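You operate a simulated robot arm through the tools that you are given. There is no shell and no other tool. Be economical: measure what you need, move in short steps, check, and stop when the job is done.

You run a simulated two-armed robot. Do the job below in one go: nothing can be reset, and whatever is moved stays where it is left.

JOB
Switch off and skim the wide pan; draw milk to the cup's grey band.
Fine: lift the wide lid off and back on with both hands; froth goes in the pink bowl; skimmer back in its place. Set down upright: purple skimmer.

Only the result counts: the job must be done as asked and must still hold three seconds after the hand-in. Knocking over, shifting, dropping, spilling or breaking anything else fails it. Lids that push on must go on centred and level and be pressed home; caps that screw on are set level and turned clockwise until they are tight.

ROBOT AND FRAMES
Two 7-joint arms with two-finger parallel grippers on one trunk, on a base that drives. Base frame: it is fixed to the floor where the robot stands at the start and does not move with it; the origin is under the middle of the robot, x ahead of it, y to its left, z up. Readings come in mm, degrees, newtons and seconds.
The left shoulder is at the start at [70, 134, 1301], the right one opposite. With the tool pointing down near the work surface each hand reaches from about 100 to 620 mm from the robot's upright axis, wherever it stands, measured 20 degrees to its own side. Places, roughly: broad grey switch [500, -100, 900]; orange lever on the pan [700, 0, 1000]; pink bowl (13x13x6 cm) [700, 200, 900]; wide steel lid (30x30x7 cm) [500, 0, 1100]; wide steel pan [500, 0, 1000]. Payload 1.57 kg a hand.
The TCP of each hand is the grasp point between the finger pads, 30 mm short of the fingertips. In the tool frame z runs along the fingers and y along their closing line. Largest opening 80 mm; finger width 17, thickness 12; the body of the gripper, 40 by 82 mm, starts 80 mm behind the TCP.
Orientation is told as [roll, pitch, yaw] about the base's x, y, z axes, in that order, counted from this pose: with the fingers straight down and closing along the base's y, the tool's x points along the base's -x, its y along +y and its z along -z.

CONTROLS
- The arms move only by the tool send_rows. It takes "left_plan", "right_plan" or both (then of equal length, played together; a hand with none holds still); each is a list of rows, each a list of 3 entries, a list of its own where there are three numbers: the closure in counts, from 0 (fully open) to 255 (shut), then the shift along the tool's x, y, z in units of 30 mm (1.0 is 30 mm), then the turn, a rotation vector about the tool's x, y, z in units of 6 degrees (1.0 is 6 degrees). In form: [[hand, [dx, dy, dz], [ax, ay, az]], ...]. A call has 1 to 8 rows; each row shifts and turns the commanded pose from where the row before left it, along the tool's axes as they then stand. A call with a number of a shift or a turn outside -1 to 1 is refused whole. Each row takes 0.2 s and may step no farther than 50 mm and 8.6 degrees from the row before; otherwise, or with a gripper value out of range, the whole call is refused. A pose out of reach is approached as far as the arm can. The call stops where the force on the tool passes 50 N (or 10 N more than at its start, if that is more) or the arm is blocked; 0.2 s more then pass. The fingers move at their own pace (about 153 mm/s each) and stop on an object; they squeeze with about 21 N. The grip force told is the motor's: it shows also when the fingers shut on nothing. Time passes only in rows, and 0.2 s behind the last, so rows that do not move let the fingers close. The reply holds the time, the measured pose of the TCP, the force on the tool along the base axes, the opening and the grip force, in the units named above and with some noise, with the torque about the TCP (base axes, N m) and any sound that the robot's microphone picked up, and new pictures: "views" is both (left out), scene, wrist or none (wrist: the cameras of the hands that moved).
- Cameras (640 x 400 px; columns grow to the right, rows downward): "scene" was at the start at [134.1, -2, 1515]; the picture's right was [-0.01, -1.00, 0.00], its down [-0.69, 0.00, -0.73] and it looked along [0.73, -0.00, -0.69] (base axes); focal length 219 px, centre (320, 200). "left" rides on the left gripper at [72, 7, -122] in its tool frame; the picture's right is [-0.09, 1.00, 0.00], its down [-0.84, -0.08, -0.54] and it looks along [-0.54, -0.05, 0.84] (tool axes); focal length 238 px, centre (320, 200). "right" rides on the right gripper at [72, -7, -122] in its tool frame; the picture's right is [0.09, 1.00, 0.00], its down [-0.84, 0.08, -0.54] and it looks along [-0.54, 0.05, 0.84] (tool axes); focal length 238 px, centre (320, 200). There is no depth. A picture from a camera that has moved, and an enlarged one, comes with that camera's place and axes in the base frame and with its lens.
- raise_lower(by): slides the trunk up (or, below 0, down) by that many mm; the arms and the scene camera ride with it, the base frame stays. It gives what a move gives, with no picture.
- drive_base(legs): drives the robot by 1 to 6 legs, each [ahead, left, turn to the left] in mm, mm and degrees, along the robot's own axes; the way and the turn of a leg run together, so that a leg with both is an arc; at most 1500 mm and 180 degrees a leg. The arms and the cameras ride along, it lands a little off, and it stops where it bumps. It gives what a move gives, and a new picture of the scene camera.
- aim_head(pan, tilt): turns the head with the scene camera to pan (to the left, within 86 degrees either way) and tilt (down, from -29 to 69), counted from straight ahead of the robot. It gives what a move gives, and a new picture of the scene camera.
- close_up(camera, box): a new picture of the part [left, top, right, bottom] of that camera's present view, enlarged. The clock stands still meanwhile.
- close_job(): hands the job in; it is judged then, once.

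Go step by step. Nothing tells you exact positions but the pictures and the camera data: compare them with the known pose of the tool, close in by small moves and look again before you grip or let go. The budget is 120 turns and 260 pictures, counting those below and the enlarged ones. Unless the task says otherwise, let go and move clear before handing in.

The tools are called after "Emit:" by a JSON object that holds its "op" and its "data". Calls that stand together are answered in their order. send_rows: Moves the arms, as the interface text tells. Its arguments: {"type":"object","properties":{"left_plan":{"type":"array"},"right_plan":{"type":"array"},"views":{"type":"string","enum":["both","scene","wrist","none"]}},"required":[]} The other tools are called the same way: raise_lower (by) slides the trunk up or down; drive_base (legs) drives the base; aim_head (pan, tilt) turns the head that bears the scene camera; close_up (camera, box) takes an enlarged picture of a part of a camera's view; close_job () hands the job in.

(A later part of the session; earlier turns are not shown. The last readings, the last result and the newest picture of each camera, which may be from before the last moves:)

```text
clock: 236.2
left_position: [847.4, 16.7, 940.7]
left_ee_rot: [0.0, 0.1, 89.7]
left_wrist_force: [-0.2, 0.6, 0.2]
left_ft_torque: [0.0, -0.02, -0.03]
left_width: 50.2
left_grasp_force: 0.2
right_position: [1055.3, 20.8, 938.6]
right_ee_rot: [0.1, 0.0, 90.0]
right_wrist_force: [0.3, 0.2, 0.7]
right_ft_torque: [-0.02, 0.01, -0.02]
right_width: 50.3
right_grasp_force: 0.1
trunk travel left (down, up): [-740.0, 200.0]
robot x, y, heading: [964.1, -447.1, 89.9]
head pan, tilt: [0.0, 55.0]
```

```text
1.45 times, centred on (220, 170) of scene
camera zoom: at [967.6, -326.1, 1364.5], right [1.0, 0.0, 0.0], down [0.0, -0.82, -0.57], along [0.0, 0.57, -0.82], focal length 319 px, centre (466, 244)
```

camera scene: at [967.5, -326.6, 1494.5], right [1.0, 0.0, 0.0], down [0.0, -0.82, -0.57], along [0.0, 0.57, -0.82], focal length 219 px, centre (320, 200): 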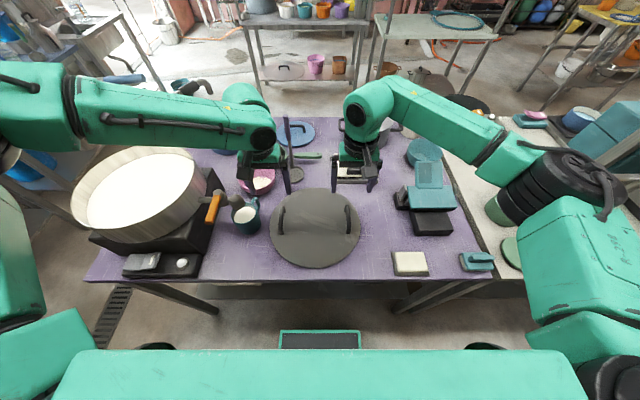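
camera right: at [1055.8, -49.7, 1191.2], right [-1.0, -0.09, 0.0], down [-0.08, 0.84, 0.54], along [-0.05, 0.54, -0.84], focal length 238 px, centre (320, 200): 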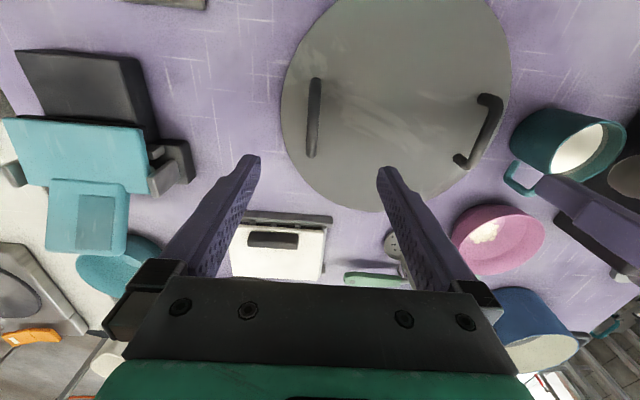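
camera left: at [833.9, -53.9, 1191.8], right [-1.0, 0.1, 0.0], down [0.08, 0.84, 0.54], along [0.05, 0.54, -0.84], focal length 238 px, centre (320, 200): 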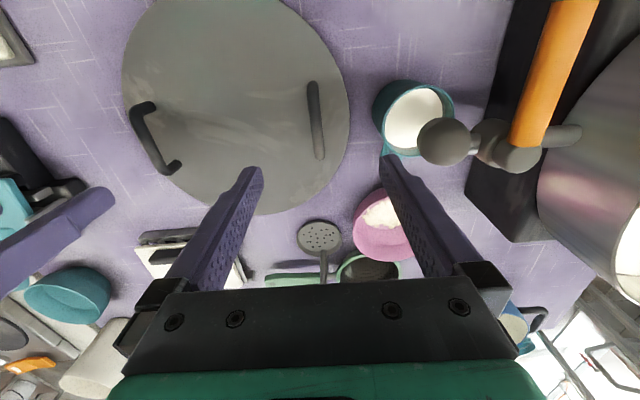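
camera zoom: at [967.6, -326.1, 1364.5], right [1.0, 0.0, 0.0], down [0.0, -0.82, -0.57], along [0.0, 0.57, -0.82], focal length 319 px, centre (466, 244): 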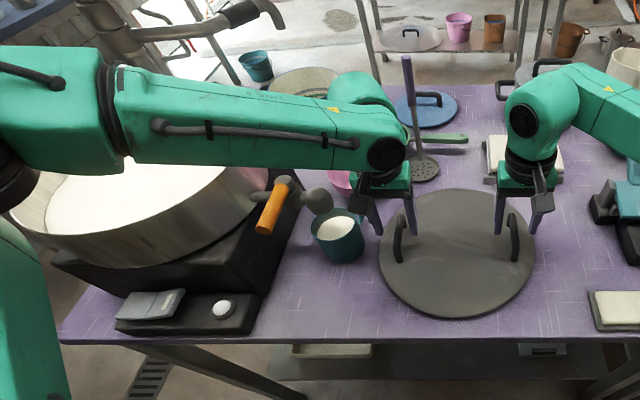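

Aligned. Lower the last 37 mm: trunk 22, arms 15.

Emit:
{"op": "raise_lower", "data": {"by": -22}}

Emit:
{"op": "send_rows", "data": {"left_plan": [[95, [0.05, 0.03, 0.25], [0, 0, 0]], [95, [0, 0, 0.23], [0, 0, 0]], [95, [0, 0, 0], [0, 0, 0]]], "right_plan": [[95, [0.1, 0, 0.22], [0, 0, 0]], [95, [0, 0, 0.2], [0, 0, 0]], [95, [0, 0, 0], [0, 0, 0]]], "views": "none"}}

Emit:
{"op": "close_up", "data": {"camera": "scene", "box": [220, 110, 420, 230]}}

```text
clock: 236.8
left_position: [847.1, 17.6, 918.0]
left_ee_rot: [0.0, 0.2, 89.7]
left_wrist_force: [-0.1, -0.9, -0.2]
left_ft_torque: [-0.01, 0.0, -0.03]
left_width: 50.2
left_grasp_force: 0.0
right_position: [1055.1, 20.7, 916.5]
right_ee_rot: [0.0, 0.1, 90.1]
right_wrist_force: [0.3, 0.5, -0.3]
right_ft_torque: [-0.01, -0.01, -0.02]
right_width: 50.2
right_grasp_force: 0.0
trunk travel left (down, up): [-718.0, 222.0]
robot x, y, heading: [967.3, -445.2, 90.1]
head pan, tilt: [0.0, 55.0]
```

```text
clock: 237.6
left_position: [845.5, 16.4, 901.9]
left_ee_rot: [0.1, 0.0, 89.7]
left_wrist_force: [0.6, -0.6, 0.1]
left_ft_torque: [-0.01, 0.0, -0.02]
left_width: 50.1
left_grasp_force: 0.0
right_position: [1056.0, 17.4, 903.1]
right_ee_rot: [0.1, 0.1, 90.0]
right_wrist_force: [0.2, 0.6, 0.4]
right_ft_torque: [-0.03, 0.01, -0.04]
right_width: 50.2
right_grasp_force: 0.0
trunk travel left (down, up): [-718.0, 222.0]
robot x, y, heading: [965.8, -447.5, 89.8]
head pan, tilt: [0.0, 55.0]
```

```text
3.20 times, centred on (320, 170) of scene
camera zoom: at [967.6, -326.1, 1342.5], right [1.0, 0.0, 0.0], down [0.0, -0.82, -0.57], along [0.0, 0.57, -0.82], focal length 701 px, centre (320, 296)
```

zoom: 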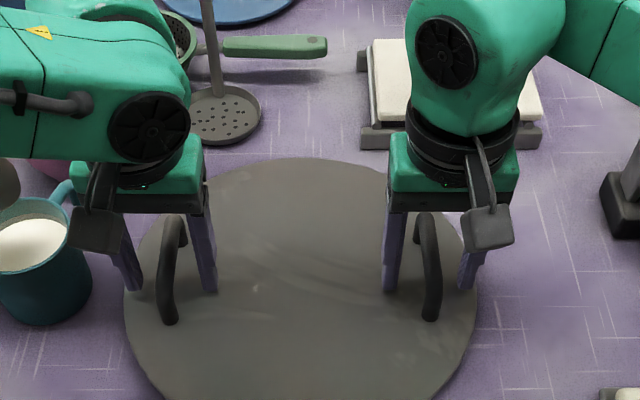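

Close both hands and lift with the trunk.

Emit:
{"op": "send_rows", "data": {"left_plan": [[180, [0, 0, 0], [0, 0, 0]], [255, [0, 0, 0], [0, 0, 0]], [255, [0, 0, 0], [0, 0, 0]], [255, [0, 0, 0], [0, 0, 0]]], "right_plan": [[180, [0, 0, 0], [0, 0, 0]], [255, [0, 0, 0], [0, 0, 0]], [255, [0, 0, 0], [0, 0, 0]], [255, [0, 0, 0], [0, 0, 0]]], "views": "none"}}

Emit:
{"op": "raise_lower", "data": {"by": 40}}

Emit:
{"op": "close_up", "data": {"camera": "scene", "box": [200, 100, 440, 250]}}

```text
clock: 238.6
left_position: [845.5, 15.7, 903.1]
left_ee_rot: [0.1, 0.0, 89.7]
left_wrist_force: [-4.4, 2.0, 0.4]
left_ft_torque: [-0.02, 0.0, 0.3]
left_width: 13.6
left_grasp_force: 21.3
right_position: [1055.1, 17.9, 902.0]
right_ee_rot: [0.0, 0.0, 89.9]
right_wrist_force: [4.5, -1.5, 1.0]
right_ft_torque: [0.12, 0.01, 0.22]
right_width: 13.5
right_grasp_force: 21.4
trunk travel left (down, up): [-718.0, 222.0]
robot x, y, heading: [964.4, -447.9, 89.7]
head pan, tilt: [0.0, 55.0]
```

```text
clock: 239.5
left_position: [846.2, 16.3, 942.3]
left_ee_rot: [0.1, 0.2, 89.7]
left_wrist_force: [-6.9, 2.1, -1.6]
left_ft_torque: [0.03, -0.01, 0.29]
left_width: 14.0
left_grasp_force: 20.6
right_position: [1056.8, 18.5, 941.6]
right_ee_rot: [0.0, 0.2, 90.0]
right_wrist_force: [6.5, -2.1, -3.1]
right_ft_torque: [-0.09, 0.0, 0.18]
right_width: 13.6
right_grasp_force: 21.0
trunk travel left (down, up): [-758.0, 182.0]
robot x, y, heading: [967.1, -445.6, 89.8]
head pan, tilt: [0.0, 55.0]
```

```text
2.67 times, centred on (320, 175) of scene
camera zoom: at [967.5, -324.4, 1382.3], right [1.0, 0.0, 0.0], down [0.0, -0.82, -0.57], along [0.0, 0.57, -0.82], focal length 584 px, centre (320, 267)
```

zoom: 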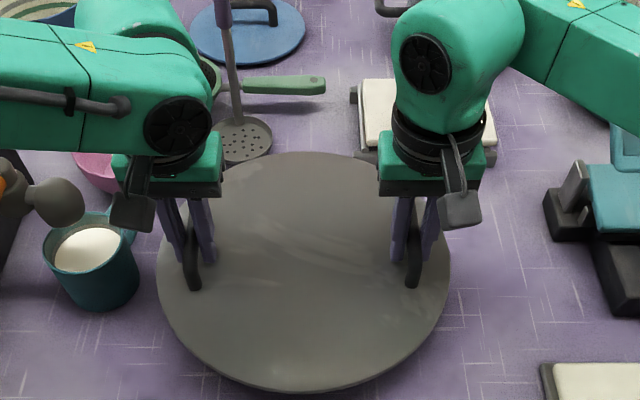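

Lid is held and level. Raise it fully (trunk plus arms).

Emit:
{"op": "raise_lower", "data": {"by": 175}}

Emit:
{"op": "send_rows", "data": {"left_plan": [[255, [0, 0, -0.6], [0, 0, 0]], [255, [0, 0, -0.6], [0, 0, 0]], [255, [0, 0, -0.6], [0, 0, 0]], [255, [0, 0, 0], [0, 0, 0]]], "right_plan": [[255, [0, 0, -0.6], [0, 0, 0]], [255, [0, 0, -0.6], [0, 0, 0]], [255, [0, 0, -0.6], [0, 0, 0]], [255, [0, 0, 0], [0, 0, 0]]], "views": "scene"}}

```text
clock: 241.4
left_position: [846.5, 17.5, 1117.2]
left_ee_rot: [0.1, 0.2, 89.8]
left_wrist_force: [-10.9, 1.8, -1.5]
left_ft_torque: [-0.02, -0.02, 0.33]
left_width: 13.7
left_grasp_force: 21.0
right_position: [1056.9, 18.2, 1117.5]
right_ee_rot: [0.1, 0.1, 90.0]
right_wrist_force: [10.2, -2.2, -2.1]
right_ft_torque: [-0.06, 0.02, 0.2]
right_width: 13.7
right_grasp_force: 21.3
trunk travel left (down, up): [-933.0, 7.0]
robot x, y, heading: [965.3, -445.0, 90.1]
head pan, tilt: [0.0, 55.0]
```

```text
clock: 242.4
left_position: [845.7, 16.1, 1171.0]
left_ee_rot: [0.0, 0.2, 89.5]
left_wrist_force: [3.0, 2.3, -3.0]
left_ft_torque: [-0.34, 0.01, 0.33]
left_width: 14.1
left_grasp_force: 20.7
right_position: [1055.8, 17.5, 1171.4]
right_ee_rot: [0.1, 0.0, 90.1]
right_wrist_force: [-1.9, -2.5, -2.5]
right_ft_torque: [0.31, 0.02, 0.18]
right_width: 13.5
right_grasp_force: 21.0
trunk travel left (down, up): [-933.0, 7.0]
robot x, y, heading: [965.3, -443.7, 89.8]
head pan, tilt: [0.0, 55.0]
camera scene: at [967.5, -324.6, 1557.3], right [1.0, 0.0, 0.0], down [0.0, -0.82, -0.57], along [0.0, 0.57, -0.82], focal length 219 px, centre (320, 200)
```

scene: 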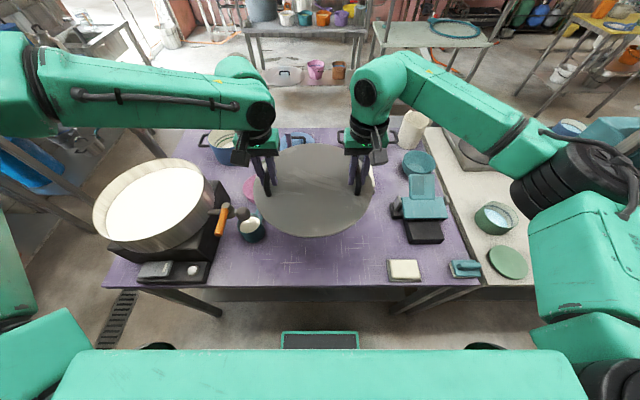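

Carry the lid back over the pan.

Emit:
{"op": "drive_base", "data": {"legs": [[0, 460, 0], [25, 0, 0]]}}

Emit:
{"op": "send_rows", "data": {"left_plan": [[255, [0, 0, 0], [0, 0, 0]], [255, [0, 0, 0], [0, 0, 0]]], "right_plan": [[255, [0, 0, 0], [0, 0, 0]], [255, [0, 0, 0], [0, 0, 0]]], "views": "both"}}

Emit:
{"op": "close_up", "data": {"camera": "scene", "box": [200, 80, 440, 260]}}

```text
clock: 245.6
left_position: [381.8, 37.1, 1173.7]
left_ee_rot: [0.0, -0.2, 89.6]
left_wrist_force: [24.1, 1.5, -1.0]
left_ft_torque: [-0.1, 0.03, 0.28]
left_width: 13.7
left_grasp_force: 21.0
right_position: [593.5, 38.7, 1174.7]
right_ee_rot: [0.1, -0.3, 90.0]
right_wrist_force: [-24.0, -3.0, -3.0]
right_ft_torque: [0.21, -0.03, 0.17]
right_width: 13.6
right_grasp_force: 21.1
trunk travel left (down, up): [-933.0, 7.0]
robot x, y, heading: [502.6, -423.0, 89.9]
head pan, tilt: [0.0, 55.0]
camera scene: at [504.1, -305.7, 1558.0], right [1.0, 0.0, 0.0], down [0.0, -0.82, -0.58], along [0.0, 0.58, -0.82], focal length 219 px, centre (320, 200)
```

scene: 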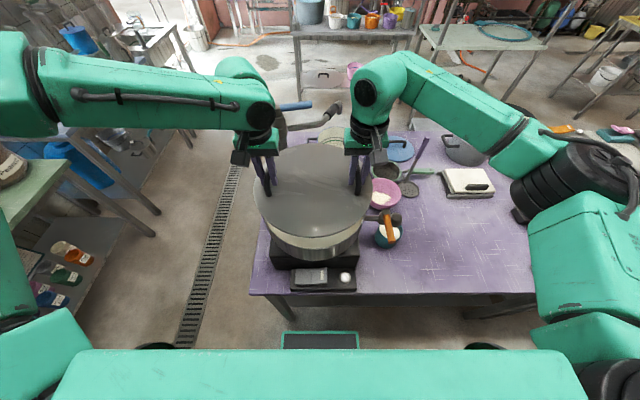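

```text
clock: 246.2
left_position: [382.5, 41.9, 1171.7]
left_ee_rot: [-0.1, 0.0, 89.6]
left_wrist_force: [1.9, 1.5, -2.7]
left_ft_torque: [-0.3, -0.04, 0.34]
left_width: 13.8
left_grasp_force: 21.1
right_position: [592.8, 44.7, 1172.1]
right_ee_rot: [0.1, 0.1, 90.1]
right_wrist_force: [-2.3, -2.5, -2.7]
right_ft_torque: [0.26, -0.01, 0.14]
right_width: 13.6
right_grasp_force: 20.7
trunk travel left (down, up): [-933.0, 7.0]
robot x, y, heading: [501.4, -419.0, 89.7]
head pan, tilt: [0.0, 55.0]
camera scene: at [504.0, -299.1, 1557.5], right [1.0, 0.0, 0.0], down [0.0, -0.82, -0.57], along [0.0, 0.57, -0.82], focal length 219 px, centre (320, 200)
camera right: at [600.0, -28.3, 1294.9], right [-1.0, -0.09, 0.0], down [-0.08, 0.84, 0.54], along [-0.05, 0.54, -0.84], focal length 238 px, centre (320, 200)
camera left: at [374.8, -28.5, 1294.3], right [-0.99, 0.1, 0.0], down [0.08, 0.84, 0.54], along [0.06, 0.54, -0.84], focal length 238 px, centre (320, 200)
```

scene: 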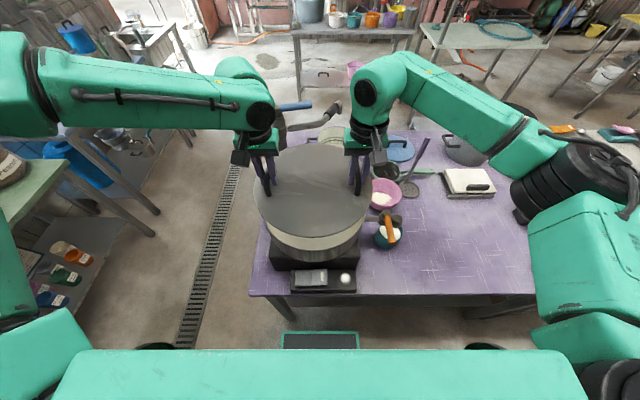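
right: 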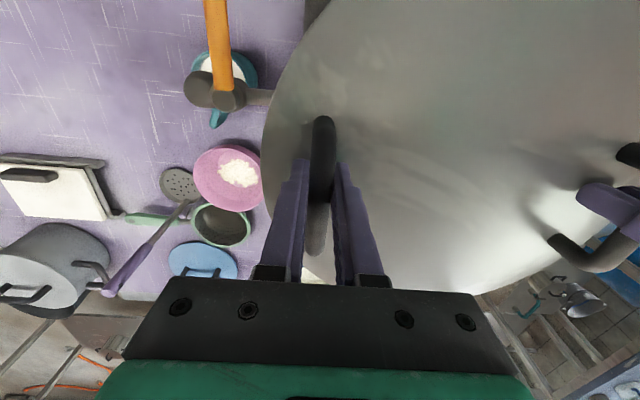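
left: 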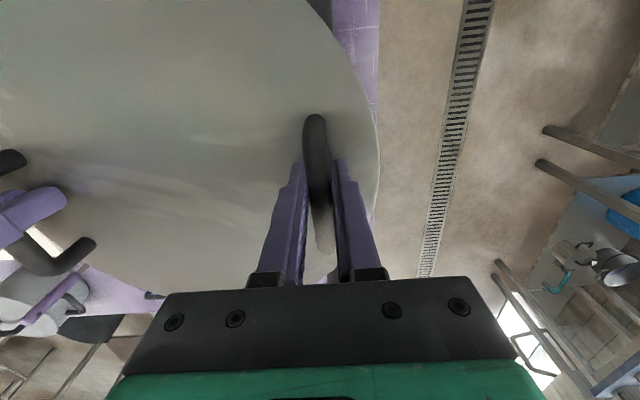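

```text
2.22 times, centred on (320, 170) of scene
camera zoom: at [504.0, -299.1, 1557.5], right [1.0, 0.0, 0.0], down [0.0, -0.82, -0.57], along [0.0, 0.57, -0.82], focal length 487 px, centre (320, 267)
```

zoom: 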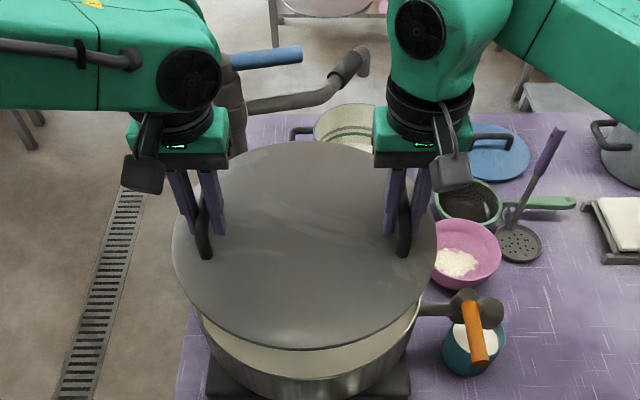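

Over the pan. The grip sits ~5 mm different along the handles than before, so I shift y by −5 and x by +2, then lower to just above the rim.

Emit:
{"op": "send_rows", "data": {"left_plan": [[255, [0.09, -0.035, 0], [0, 0, 0]], [255, [0.09, -0.035, 0], [0, 0, 0]], [255, [0, 0, 0], [0, 0, 0]]], "right_plan": [[255, [0.11, -0.035, 0], [0, 0, 0]], [255, [0.11, -0.035, 0], [0, 0, 0]], [255, [0, 0, 0], [0, 0, 0]]], "views": "none"}}

Emit:
{"op": "raise_lower", "data": {"by": -45}}

Emit:
{"op": "close_up", "data": {"camera": "scene", "box": [220, 80, 420, 260]}}

Emit:
{"op": "close_up", "data": {"camera": "left", "box": [0, 0, 640, 400]}}

Emit:
{"op": "close_up", "data": {"camera": "right", "box": [0, 0, 640, 400]}}

```text
clock: 247.0
left_position: [384.7, 36.0, 1172.3]
left_ee_rot: [-0.2, 0.1, 89.7]
left_wrist_force: [3.8, 1.5, -2.4]
left_ft_torque: [0.17, 0.05, 0.27]
left_width: 13.4
left_grasp_force: 21.4
right_position: [595.0, 37.1, 1172.0]
right_ee_rot: [0.2, 0.1, 90.0]
right_wrist_force: [-3.8, -1.6, -2.0]
right_ft_torque: [-0.22, -0.02, 0.06]
right_width: 13.4
right_grasp_force: 21.0
trunk travel left (down, up): [-933.0, 7.0]
robot x, y, heading: [502.2, -418.8, 89.8]
head pan, tilt: [0.0, 55.0]
```

```text
clock: 247.9
left_position: [384.8, 37.5, 1126.5]
left_ee_rot: [-0.1, 0.1, 89.5]
left_wrist_force: [5.1, 1.3, -3.2]
left_ft_torque: [0.07, 0.01, 0.28]
left_width: 13.9
left_grasp_force: 20.9
right_position: [594.1, 38.3, 1127.2]
right_ee_rot: [0.2, 0.1, 90.2]
right_wrist_force: [-5.2, -2.0, -2.5]
right_ft_torque: [-0.1, 0.02, 0.14]
right_width: 13.7
right_grasp_force: 20.9
trunk travel left (down, up): [-888.0, 52.0]
robot x, y, heading: [503.8, -422.4, 89.7]
head pan, tilt: [0.0, 55.0]
```

```text
2.22 times, centred on (320, 170) of scene
camera zoom: at [504.6, -297.8, 1512.3], right [1.0, 0.0, 0.0], down [0.0, -0.82, -0.57], along [0.0, 0.57, -0.82], focal length 487 px, centre (320, 267)
```

zoom: 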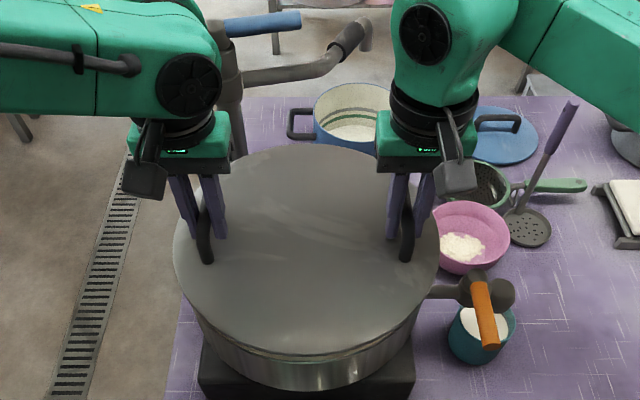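

```text
1.00 times, centred on (320, 200) of left (not enlarged: the box is as wide or as high as the picture)
camera zoom: at [377.4, -33.5, 1249.1], right [-0.99, 0.1, 0.0], down [0.08, 0.84, 0.54], along [0.06, 0.54, -0.84], focal length 238 px, centre (320, 200)
```

zoom: 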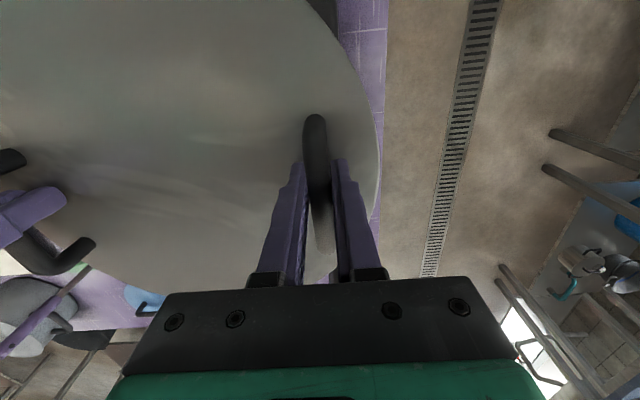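

```text
1.00 times, centred on (320, 200) of right (not enlarged: the box is as wide or as high as the picture)
camera zoom: at [602.6, -33.7, 1249.6], right [-1.0, -0.09, 0.0], down [-0.08, 0.84, 0.54], along [-0.05, 0.54, -0.84], focal length 238 px, centre (320, 200)
```

zoom: 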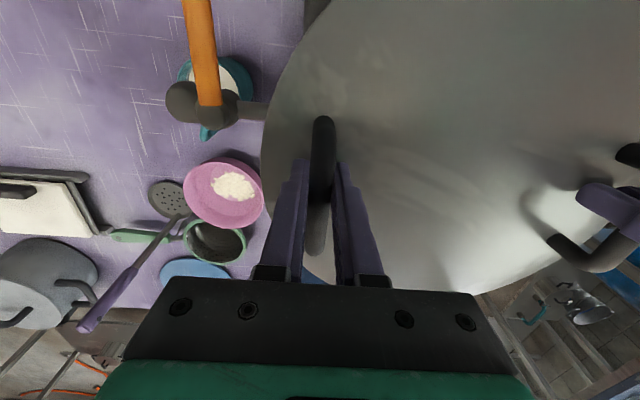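

Centred within a couple of mm. Lower gently in small trunk steps until it seats.

Emit:
{"op": "raise_lower", "data": {"by": -12}}

Emit:
{"op": "raise_lower", "data": {"by": -5}}

Emit:
{"op": "close_up", "data": {"camera": "scene", "box": [240, 130, 400, 260]}}

```text
clock: 248.5
left_position: [387.1, 37.7, 1114.4]
left_ee_rot: [0.0, 0.1, 89.6]
left_wrist_force: [5.9, 1.9, -2.9]
left_ft_torque: [0.01, -0.01, 0.27]
left_width: 13.7
left_grasp_force: 20.8
right_position: [594.7, 38.7, 1113.8]
right_ee_rot: [0.1, 0.1, 90.1]
right_wrist_force: [-6.2, -2.3, -1.6]
right_ft_torque: [-0.07, -0.01, 0.12]
right_width: 13.4
right_grasp_force: 21.3
trunk travel left (down, up): [-876.0, 64.0]
robot x, y, heading: [502.4, -423.8, 89.9]
head pan, tilt: [0.0, 55.0]
```

```text
clock: 249.0
left_position: [384.1, 38.6, 1109.8]
left_ee_rot: [0.0, 0.2, 89.4]
left_wrist_force: [5.6, 1.7, -2.3]
left_ft_torque: [-0.02, -0.01, 0.29]
left_width: 13.4
left_grasp_force: 21.4
right_position: [594.0, 38.5, 1109.8]
right_ee_rot: [0.2, 0.2, 90.1]
right_wrist_force: [-6.7, -0.7, -3.6]
right_ft_torque: [-0.03, -0.02, 0.13]
right_width: 13.5
right_grasp_force: 20.5
trunk travel left (down, up): [-871.0, 69.0]
robot x, y, heading: [502.3, -418.3, 89.8]
head pan, tilt: [0.0, 55.0]
```

```text
3.08 times, centred on (320, 195) of scene
camera zoom: at [504.6, -297.0, 1495.2], right [1.0, 0.0, 0.0], down [0.0, -0.82, -0.57], along [0.0, 0.57, -0.82], focal length 674 px, centre (320, 215)
```

zoom: 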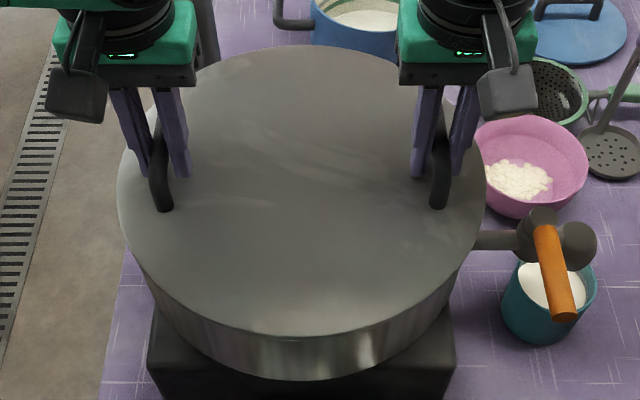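

Emit:
{"op": "raise_lower", "data": {"by": -4}}

Emit:
{"op": "raise_lower", "data": {"by": -3}}

Emit:
{"op": "raise_lower", "data": {"by": -2}}

Emit:
{"op": "close_up", "data": {"camera": "scene", "box": [240, 150, 400, 260]}}

```text
clock: 249.6
left_position: [384.5, 38.2, 1105.6]
left_ee_rot: [0.0, 0.1, 89.5]
left_wrist_force: [7.0, 1.4, -2.5]
left_ft_torque: [-0.11, 0.01, 0.28]
left_width: 13.5
left_grasp_force: 20.9
right_position: [595.0, 38.7, 1106.0]
right_ee_rot: [0.2, 0.0, 90.1]
right_wrist_force: [-7.0, -1.4, -1.8]
right_ft_torque: [0.0, 0.01, 0.08]
right_width: 13.7
right_grasp_force: 21.4
trunk travel left (down, up): [-867.0, 73.0]
robot x, y, heading: [501.6, -418.8, 89.6]
head pan, tilt: [0.0, 55.0]
```

```text
clock: 250.1
left_position: [384.9, 37.4, 1103.6]
left_ee_rot: [0.0, -0.1, 89.5]
left_wrist_force: [6.0, 2.4, 6.0]
left_ft_torque: [-0.09, -0.02, 0.29]
left_width: 13.6
left_grasp_force: 21.1
right_position: [596.6, 37.2, 1102.3]
right_ee_rot: [0.2, 0.0, 90.0]
right_wrist_force: [-6.0, 1.4, 3.2]
right_ft_torque: [-0.42, 0.04, 0.07]
right_width: 13.7
right_grasp_force: 21.0
trunk travel left (down, up): [-864.0, 76.0]
robot x, y, heading: [503.0, -417.2, 90.0]
head pan, tilt: [0.0, 55.0]
```

```text
clock: 250.6
left_position: [385.2, 36.5, 1102.7]
left_ee_rot: [-0.1, -0.2, 89.6]
left_wrist_force: [4.1, 5.2, 15.2]
left_ft_torque: [0.02, 0.01, 0.35]
left_width: 13.4
left_grasp_force: 20.9
right_position: [595.3, 37.1, 1102.9]
right_ee_rot: [0.3, -0.1, 90.0]
right_wrist_force: [-4.3, 4.8, 14.1]
right_ft_torque: [0.13, 0.01, 0.18]
right_width: 13.9
right_grasp_force: 21.0
trunk travel left (down, up): [-862.0, 78.0]
robot x, y, heading: [504.9, -422.8, 89.5]
head pan, tilt: [0.0, 55.0]
```

```text
3.64 times, centred on (320, 205) of scene
camera zoom: at [504.8, -300.1, 1486.9], right [1.0, 0.0, 0.0], down [0.0, -0.82, -0.57], along [0.0, 0.57, -0.82], focal length 796 px, centre (320, 182)
```

zoom: 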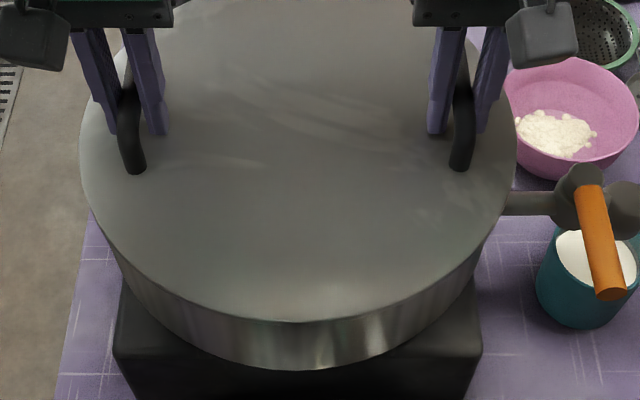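

Seated at the same height as originally (≈1103) with equal force on both sides. A light extra press, then release and rise.

Emit:
{"op": "raise_lower", "data": {"by": -2}}

Emit:
{"op": "raise_lower", "data": {"by": 4}}

Emit:
{"op": "send_rows", "data": {"left_plan": [[180, [0, 0, 0], [0, 0, 0]], [60, [0, 0, 0], [0, 0, 0]], [60, [0, 0, 0], [0, 0, 0]]], "right_plan": [[180, [0, 0, 0], [0, 0, 0]], [60, [0, 0, 0], [0, 0, 0]], [60, [0, 0, 0], [0, 0, 0]]], "views": "none"}}

Emit:
{"op": "send_rows", "data": {"left_plan": [[60, [0, 0, -0.4], [0, 0, 0]], [60, [0, 0, -0.8], [0, 0, 0]], [60, [0, 0, -0.8], [0, 0, 0]], [60, [0, 0, 0], [0, 0, 0]]], "right_plan": [[60, [0, 0, -0.4], [0, 0, 0]], [60, [0, 0, -0.8], [0, 0, 0]], [60, [0, 0, -0.8], [0, 0, 0]], [60, [0, 0, 0], [0, 0, 0]]], "views": "both"}}

Emit:
{"op": "close_up", "data": {"camera": "scene", "box": [220, 80, 420, 260]}}

```text
clock: 251.1
left_position: [386.5, 35.5, 1100.4]
left_ee_rot: [-0.1, 0.1, 89.5]
left_wrist_force: [6.0, 3.1, 15.0]
left_ft_torque: [-0.38, 0.23, 0.31]
left_width: 13.8
left_grasp_force: 21.0
right_position: [594.6, 35.9, 1100.2]
right_ee_rot: [0.3, 0.0, 90.0]
right_wrist_force: [-6.4, 2.9, 12.4]
right_ft_torque: [-0.28, -0.07, 0.11]
right_width: 13.8
right_grasp_force: 20.5
trunk travel left (down, up): [-860.0, 80.0]
robot x, y, heading: [500.8, -417.3, 89.7]
head pan, tilt: [0.0, 55.0]
```

```text
clock: 251.7
left_position: [384.7, 36.2, 1101.2]
left_ee_rot: [-0.1, 0.2, 89.4]
left_wrist_force: [8.8, 2.5, -1.8]
left_ft_torque: [0.17, 0.08, 0.31]
left_width: 13.5
left_grasp_force: 21.1
right_position: [595.0, 37.1, 1101.4]
right_ee_rot: [0.0, 0.3, 90.1]
right_wrist_force: [-8.3, -1.7, -3.7]
right_ft_torque: [-0.23, -0.12, 0.14]
right_width: 13.7
right_grasp_force: 21.5
trunk travel left (down, up): [-864.0, 76.0]
robot x, y, heading: [502.5, -419.3, 89.7]
head pan, tilt: [0.0, 55.0]
```

```text
clock: 252.4
left_position: [386.4, 35.8, 1103.3]
left_ee_rot: [-0.1, 0.1, 89.5]
left_wrist_force: [-0.2, 0.0, -0.8]
left_ft_torque: [0.04, -0.01, -0.03]
left_width: 61.2
left_grasp_force: 0.0
right_position: [595.8, 37.5, 1104.4]
right_ee_rot: [0.1, 0.1, 89.9]
right_wrist_force: [-0.2, 0.7, 0.3]
right_ft_torque: [-0.02, 0.0, -0.02]
right_width: 61.3
right_grasp_force: 0.0
trunk travel left (down, up): [-864.0, 76.0]
robot x, y, heading: [501.1, -417.8, 89.7]
head pan, tilt: [0.0, 55.0]
```

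```text
clock: 253.4
left_position: [383.9, 37.4, 1162.4]
left_ee_rot: [-0.1, 0.1, 89.6]
left_wrist_force: [-0.4, -0.8, 0.4]
left_ft_torque: [0.0, -0.03, 0.0]
left_width: 61.3
left_grasp_force: 0.0
right_position: [596.5, 37.5, 1163.4]
right_ee_rot: [0.1, 0.0, 90.0]
right_wrist_force: [-0.8, -0.4, 0.0]
right_ft_torque: [0.03, -0.03, 0.0]
right_width: 61.4
right_grasp_force: 0.0
trunk travel left (down, up): [-864.0, 76.0]
robot x, y, heading: [506.8, -419.1, 89.9]
head pan, tilt: [0.0, 55.0]
camera scene: at [504.6, -298.4, 1488.4], right [1.0, 0.0, 0.0], down [0.0, -0.82, -0.57], along [0.0, 0.57, -0.82], focal length 219 px, centre (320, 200)
camera right: at [604.1, -34.3, 1285.4], right [-1.0, -0.09, 0.0], down [-0.08, 0.84, 0.54], along [-0.05, 0.54, -0.84], focal length 238 px, centre (320, 200)
camera left: at [376.7, -33.2, 1285.9], right [-0.99, 0.1, 0.0], down [0.08, 0.84, 0.54], along [0.06, 0.54, -0.84], focal length 238 px, centre (320, 200)
```

scene: 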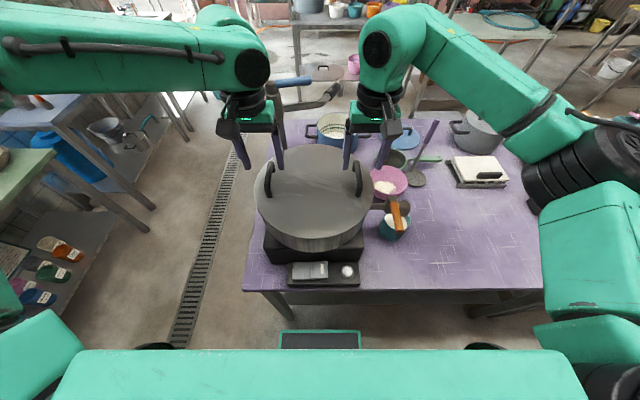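
right: 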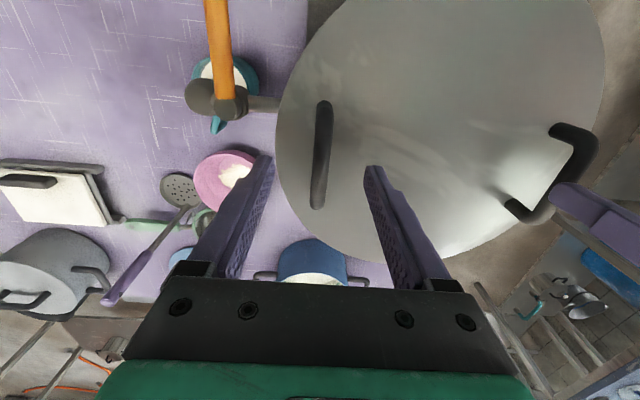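
left: 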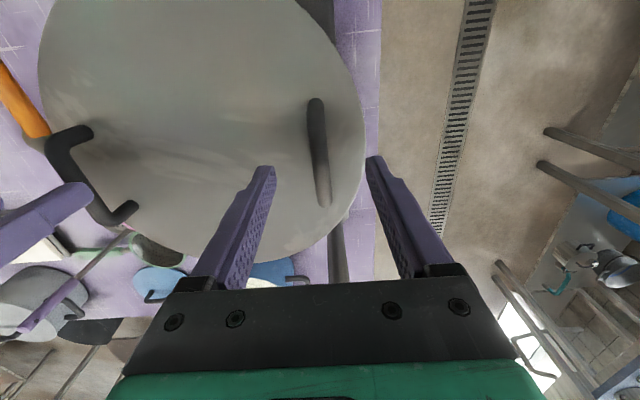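

```text
2.22 times, centred on (320, 170) of scene
camera zoom: at [504.6, -298.4, 1488.4], right [1.0, 0.0, 0.0], down [0.0, -0.82, -0.57], along [0.0, 0.57, -0.82], focal length 487 px, centre (320, 267)
```

zoom: 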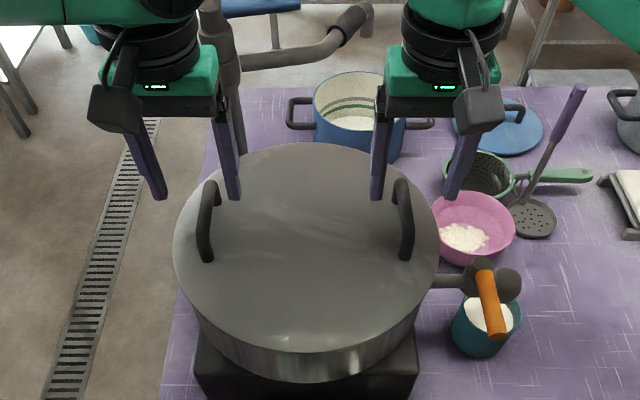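

The lid sits centred (handles at (386,38) and (596,39), as at the start). I raise up and back off, then check switch, cup, tap and skimmer a last time.

Emit:
{"op": "raise_lower", "data": {"by": 60}}

Emit:
{"op": "drive_base", "data": {"legs": [[-200, 0, 0], [0, -260, 0]]}}

Emit:
{"op": "close_up", "data": {"camera": "scene", "box": [160, 90, 400, 250]}}

Emit:
{"op": "close_up", "data": {"camera": "scene", "box": [270, 130, 330, 180]}}

```text
clock: 254.4
left_position: [384.0, 38.0, 1223.5]
left_ee_rot: [0.0, 0.1, 89.4]
left_wrist_force: [-0.3, 0.0, -0.5]
left_ft_torque: [-0.02, 0.04, -0.02]
left_width: 61.2
left_grasp_force: 0.0
right_position: [596.2, 37.0, 1222.3]
right_ee_rot: [0.1, 0.2, 89.9]
right_wrist_force: [-0.9, 0.1, 0.2]
right_ft_torque: [0.01, -0.04, -0.01]
right_width: 61.4
right_grasp_force: 0.0
trunk travel left (down, up): [-924.0, 16.0]
robot x, y, heading: [500.9, -419.8, 89.3]
head pan, tilt: [0.0, 55.0]
```

```text
clock: 257.5
left_position: [644.7, -166.4, 1222.9]
left_ee_rot: [-0.3, 0.2, 89.4]
left_wrist_force: [0.7, 0.1, 0.3]
left_ft_torque: [0.03, 0.03, 0.0]
left_width: 61.4
left_grasp_force: 0.0
right_position: [855.9, -166.5, 1223.2]
right_ee_rot: [0.0, 0.1, 89.8]
right_wrist_force: [-0.2, -1.1, -0.3]
right_ft_torque: [-0.02, 0.0, 0.0]
right_width: 61.1
right_grasp_force: 0.1
trunk travel left (down, up): [-924.0, 16.0]
robot x, y, heading: [764.5, -621.4, 89.5]
head pan, tilt: [0.0, 55.0]
camera scene: at [762.8, -502.5, 1548.4], right [1.0, -0.01, 0.0], down [0.0, -0.82, -0.57], along [0.01, 0.57, -0.82], focal length 219 px, centre (320, 200)
```

scene: 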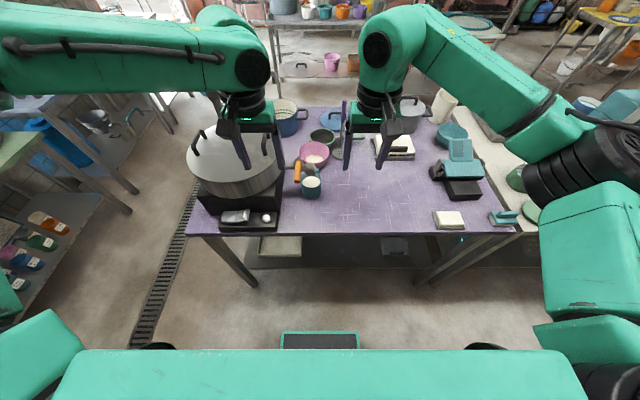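

```text
2.50 times, centred on (280, 170) of scene
camera zoom: at [762.8, -502.5, 1548.4], right [1.0, -0.01, 0.0], down [0.0, -0.82, -0.57], along [0.01, 0.57, -0.82], focal length 548 px, centre (420, 275)
```

zoom: 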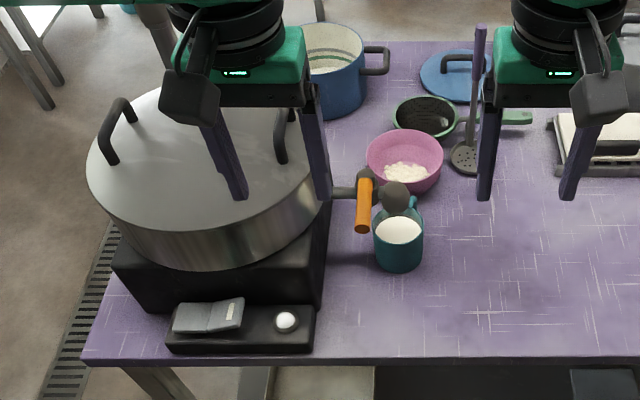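

```text
8.00 times, centred on (300, 155) of scene
camera zoom: at [762.8, -502.5, 1548.4], right [1.0, -0.01, 0.0], down [0.0, -0.82, -0.57], along [0.01, 0.57, -0.82], focal length 1752 px, centre (480, 560)
```

zoom: 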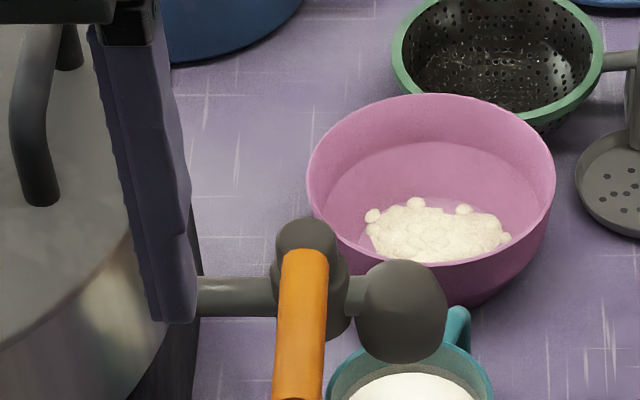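

Emit:
{"op": "close_up", "data": {"camera": "scene", "box": [296, 168, 326, 192]}}

```text
16.00 times, centred on (311, 180) of scene
camera zoom: at [762.8, -502.5, 1548.4], right [1.0, -0.01, 0.0], down [0.0, -0.82, -0.57], along [0.01, 0.57, -0.82], focal length 3504 px, centre (464, 520)
```

zoom: 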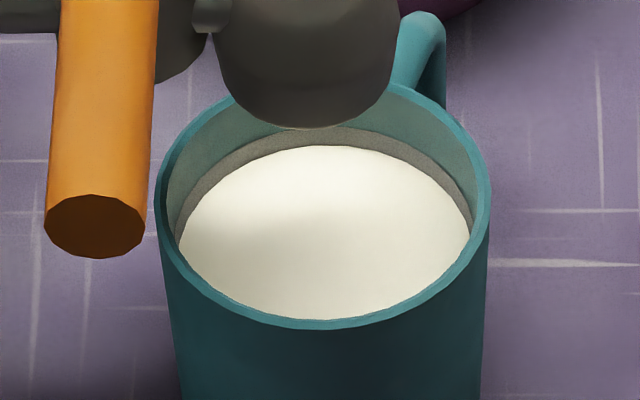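

The level hasn't changed since shut-off, but it sits in the lower part of the grey band; I'll add about a second of milk so it is safely inside. Drive back to the tap position.

Emit:
{"op": "drive_base", "data": {"legs": [[0, 163, 0.4], [122, 0, 0]]}}

Emit:
{"op": "send_rows", "data": {"left_plan": [[0, [0.5, 0, -0.8], [0, 0, 0]], [0, [0.5, 0, -0.8], [0, 0, 0]], [0, [0.5, 0, -0.8], [0, 0, 0]], [0, [0, 0, 0], [0, 0, 0]]], "right_plan": [[120, [0, 0, 0.7], [0, 0, 0]], [120, [0, 0, 0.7], [0, 0, 0]], [120, [0, 0, 0.7], [0, 0, 0]], [120, [0, 0, 0], [0, 0, 0]]], "views": "none"}}

Emit:
{"op": "raise_lower", "data": {"by": -54}}

Emit:
{"op": "close_up", "data": {"camera": "right", "box": [160, 50, 480, 300]}}

```text
clock: 259.8
left_position: [477.9, -49.5, 1224.8]
left_ee_rot: [-0.1, -0.1, 89.7]
left_wrist_force: [-0.1, 0.3, 0.2]
left_ft_torque: [0.03, 0.0, 0.0]
left_width: 61.2
left_grasp_force: 0.2
right_position: [689.4, -49.6, 1224.8]
right_ee_rot: [0.0, -0.2, 90.4]
right_wrist_force: [0.1, -1.0, -0.4]
right_ft_torque: [0.04, -0.02, 0.01]
right_width: 61.2
right_grasp_force: 0.0
trunk travel left (down, up): [-924.0, 16.0]
robot x, y, heading: [598.9, -500.4, 89.9]
head pan, tilt: [0.0, 55.0]
camera scene: at [599.6, -386.8, 1549.0], right [1.0, 0.0, 0.0], down [0.0, -0.82, -0.58], along [0.0, 0.58, -0.82], focal length 219 px, centre (320, 200)
```

scene: 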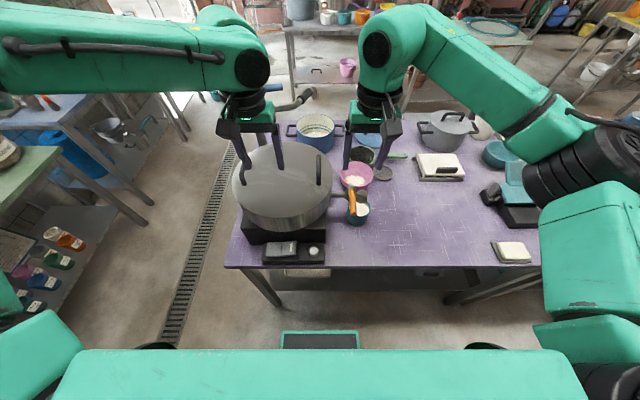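

```text
clock: 260.8
left_position: [477.4, -88.0, 1295.3]
left_ee_rot: [-0.1, 0.3, 89.8]
left_wrist_force: [-0.1, -0.4, 0.7]
left_ft_torque: [-0.02, -0.02, 0.03]
left_width: 79.8
left_grasp_force: 0.1
right_position: [689.7, -43.5, 1159.4]
right_ee_rot: [0.3, 0.0, 90.3]
right_wrist_force: [0.0, 0.1, -0.9]
right_ft_torque: [-0.02, -0.01, 0.01]
right_width: 42.2
right_grasp_force: 0.1
trunk travel left (down, up): [-924.0, 16.0]
robot x, y, heading: [596.6, -504.6, 89.8]
head pan, tilt: [0.0, 55.0]
```

```text
clock: 261.8
left_position: [478.0, -89.2, 1241.4]
left_ee_rot: [-0.2, 0.0, 89.8]
left_wrist_force: [-0.3, -0.1, -0.2]
left_ft_torque: [0.01, -0.01, 0.02]
left_width: 80.2
left_grasp_force: 0.0
right_position: [691.1, -44.9, 1105.6]
right_ee_rot: [0.2, -0.1, 90.3]
right_wrist_force: [0.3, -0.2, 0.3]
right_ft_torque: [0.03, 0.0, 0.02]
right_width: 42.2
right_grasp_force: 0.1
trunk travel left (down, up): [-870.0, 70.0]
robot x, y, heading: [600.1, -503.3, 89.9]
head pan, tilt: [0.0, 55.0]
```

```text
1.60 times, centred on (320, 175) of right
camera zoom: at [698.8, -116.9, 1228.1], right [-1.0, -0.1, 0.0], down [-0.08, 0.84, 0.54], along [-0.06, 0.54, -0.84], focal length 381 px, centre (320, 240)
```

zoom: 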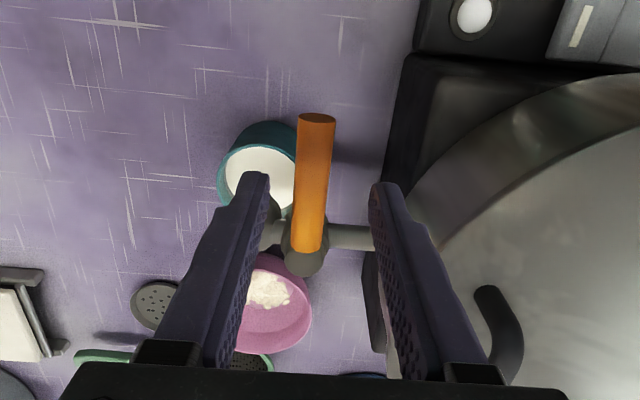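

Lever aligned. Descend, narrow, give a short 30° opening pulse and close again against the stop.

Emit:
{"op": "send_rows", "data": {"right_plan": [[120, [0.03, -0.07, 0.85], [0, 0, 0]], [120, [0.03, 0, 0.85], [0, 0, 0]], [120, [0, 0, 0.47], [0, 0, 0]], [170, [0, 0, 0], [0, 0, 0]], [170, [0, 0, 0], [0, 0, 0]]], "views": "wrist"}}

```text
clock: 263.0
left_position: [477.6, -88.1, 1241.9]
left_ee_rot: [-0.1, 0.0, 89.7]
left_wrist_force: [-0.1, -0.6, 0.0]
left_ft_torque: [0.0, -0.02, -0.02]
left_width: 80.0
left_grasp_force: 0.0
right_position: [692.0, -45.7, 1038.6]
right_ee_rot: [0.2, 0.1, 90.2]
right_wrist_force: [0.0, 0.4, -0.1]
right_ft_torque: [-0.02, 0.0, -0.01]
right_width: 26.7
right_grasp_force: 0.0
trunk travel left (down, up): [-870.0, 70.0]
robot x, y, heading: [599.0, -502.2, 90.2]
head pan, tilt: [0.0, 55.0]
camera right: at [700.6, -118.0, 1162.4], right [-1.0, -0.1, 0.0], down [-0.08, 0.84, 0.54], along [-0.06, 0.54, -0.84], focal length 238 px, centre (320, 200)
```

right: 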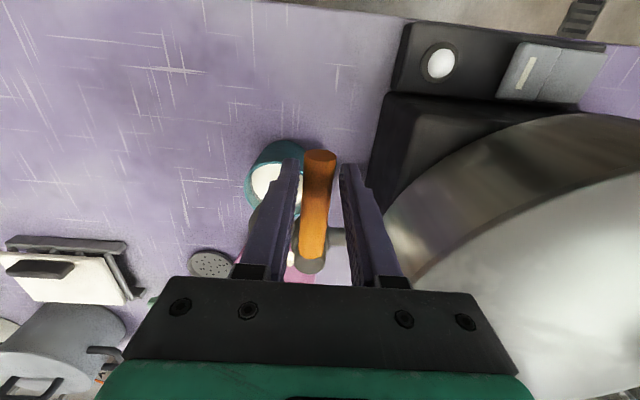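

Emit:
{"op": "send_rows", "data": {"right_plan": [[170, [-0.013, -0.333, 0], [0, 0, -1]], [170, [-0.013, -0.253, 0], [0, 0, -1]], [170, [-0.013, -0.253, 0], [0, 0, -1]], [170, [-0.013, -0.253, 0], [0, 0, -1]], [170, [-0.013, -0.253, 0], [0, 0, -1]]], "views": "none"}}

Emit:
{"op": "close_up", "data": {"camera": "right", "box": [260, 130, 340, 210]}}

Emit:
{"op": "close_up", "data": {"camera": "scene", "box": [345, 178, 385, 210]}}

```text
clock: 264.2
left_position: [477.7, -88.3, 1241.6]
left_ee_rot: [-0.1, 0.1, 89.9]
left_wrist_force: [0.3, 0.4, 0.2]
left_ft_torque: [0.01, 0.01, 0.0]
left_width: 80.0
left_grasp_force: 0.0
right_position: [732.0, -35.7, 1040.3]
right_ee_rot: [0.2, 0.0, 120.4]
right_wrist_force: [-0.1, -1.1, -0.4]
right_ft_torque: [-0.03, -0.02, -0.01]
right_width: 26.9
right_grasp_force: 0.1
trunk travel left (down, up): [-870.0, 70.0]
robot x, y, heading: [598.4, -503.2, 90.0]
head pan, tilt: [0.0, 55.0]
```

```text
5.00 times, centred on (300, 170) of right
camera zoom: at [774.9, -94.4, 1162.5], right [-0.81, -0.58, 0.0], down [-0.49, 0.68, 0.54], along [-0.32, 0.44, -0.84], focal length 1192 px, centre (420, 350)
```

zoom: 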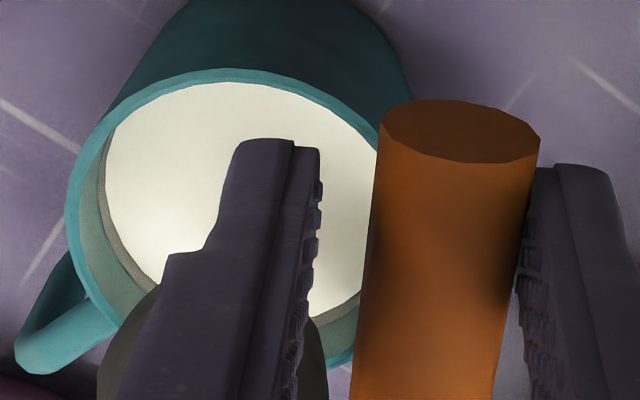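

```text
12.50 times, centred on (365, 194) of scene
camera zoom: at [600.5, -381.0, 1494.4], right [1.0, 0.0, 0.0], down [0.0, -0.82, -0.57], along [0.0, 0.57, -0.82], focal length 2738 px, centre (-242, 275)
```

zoom: 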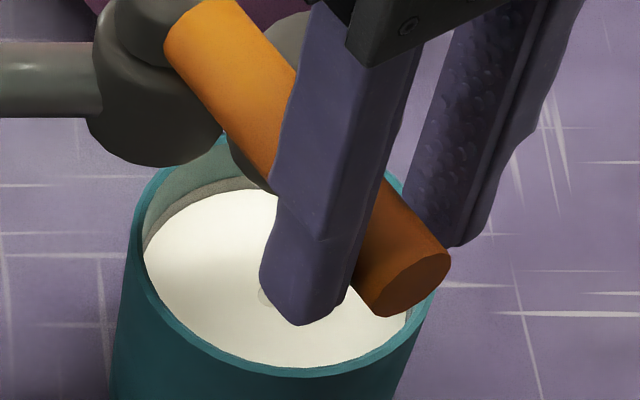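

The grey band is now about half covered. Close the lever.

Emit:
{"op": "send_rows", "data": {"right_plan": [[170, [-0.013, 0.253, 0], [0, 0, 1]], [170, [-0.013, 0.253, 0], [0, 0, 1]], [170, [-0.013, 0.253, 0], [0, 0, 1]], [170, [-0.013, 0.253, 0], [0, 0, 1]], [170, [-0.013, 0.253, 0], [0, 0, 1]], [170, [-0.007, 0.19, 0], [0, 0, 0.5]]], "views": "wrist"}}

Emit:
{"op": "close_up", "data": {"camera": "right", "box": [240, 110, 380, 210]}}

```text
clock: 265.6
left_position: [477.3, -88.6, 1242.7]
left_ee_rot: [-0.1, 0.1, 89.8]
left_wrist_force: [-0.7, -0.6, 0.2]
left_ft_torque: [0.04, 0.06, -0.02]
left_width: 80.1
left_grasp_force: 0.0
right_position: [690.9, -46.2, 1039.2]
right_ee_rot: [0.0, 0.0, 87.3]
right_wrist_force: [0.1, 0.7, 0.0]
right_ft_torque: [-0.04, -0.02, 0.03]
right_width: 27.4
right_grasp_force: 0.6
trunk travel left (down, up): [-870.0, 70.0]
robot x, y, heading: [598.3, -505.2, 90.1]
head pan, tilt: [0.0, 55.0]
camera right: at [694.4, -118.2, 1162.4], right [-1.0, -0.04, 0.0], down [-0.04, 0.84, 0.54], along [-0.03, 0.54, -0.84], focal length 238 px, centre (320, 200)
```

right: 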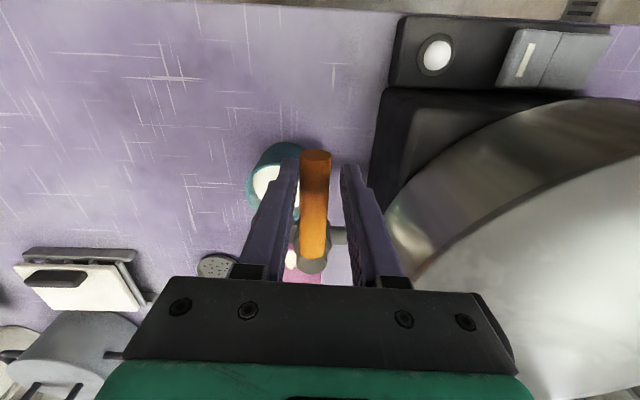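

```text
4.00 times, centred on (310, 160) of right
camera zoom: at [694.4, -118.2, 1162.4], right [-1.0, -0.04, 0.0], down [-0.04, 0.84, 0.54], along [-0.03, 0.54, -0.84], focal length 953 px, centre (360, 360)
```

zoom: 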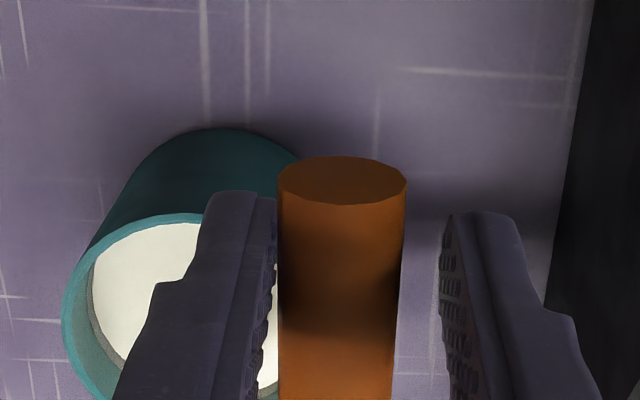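

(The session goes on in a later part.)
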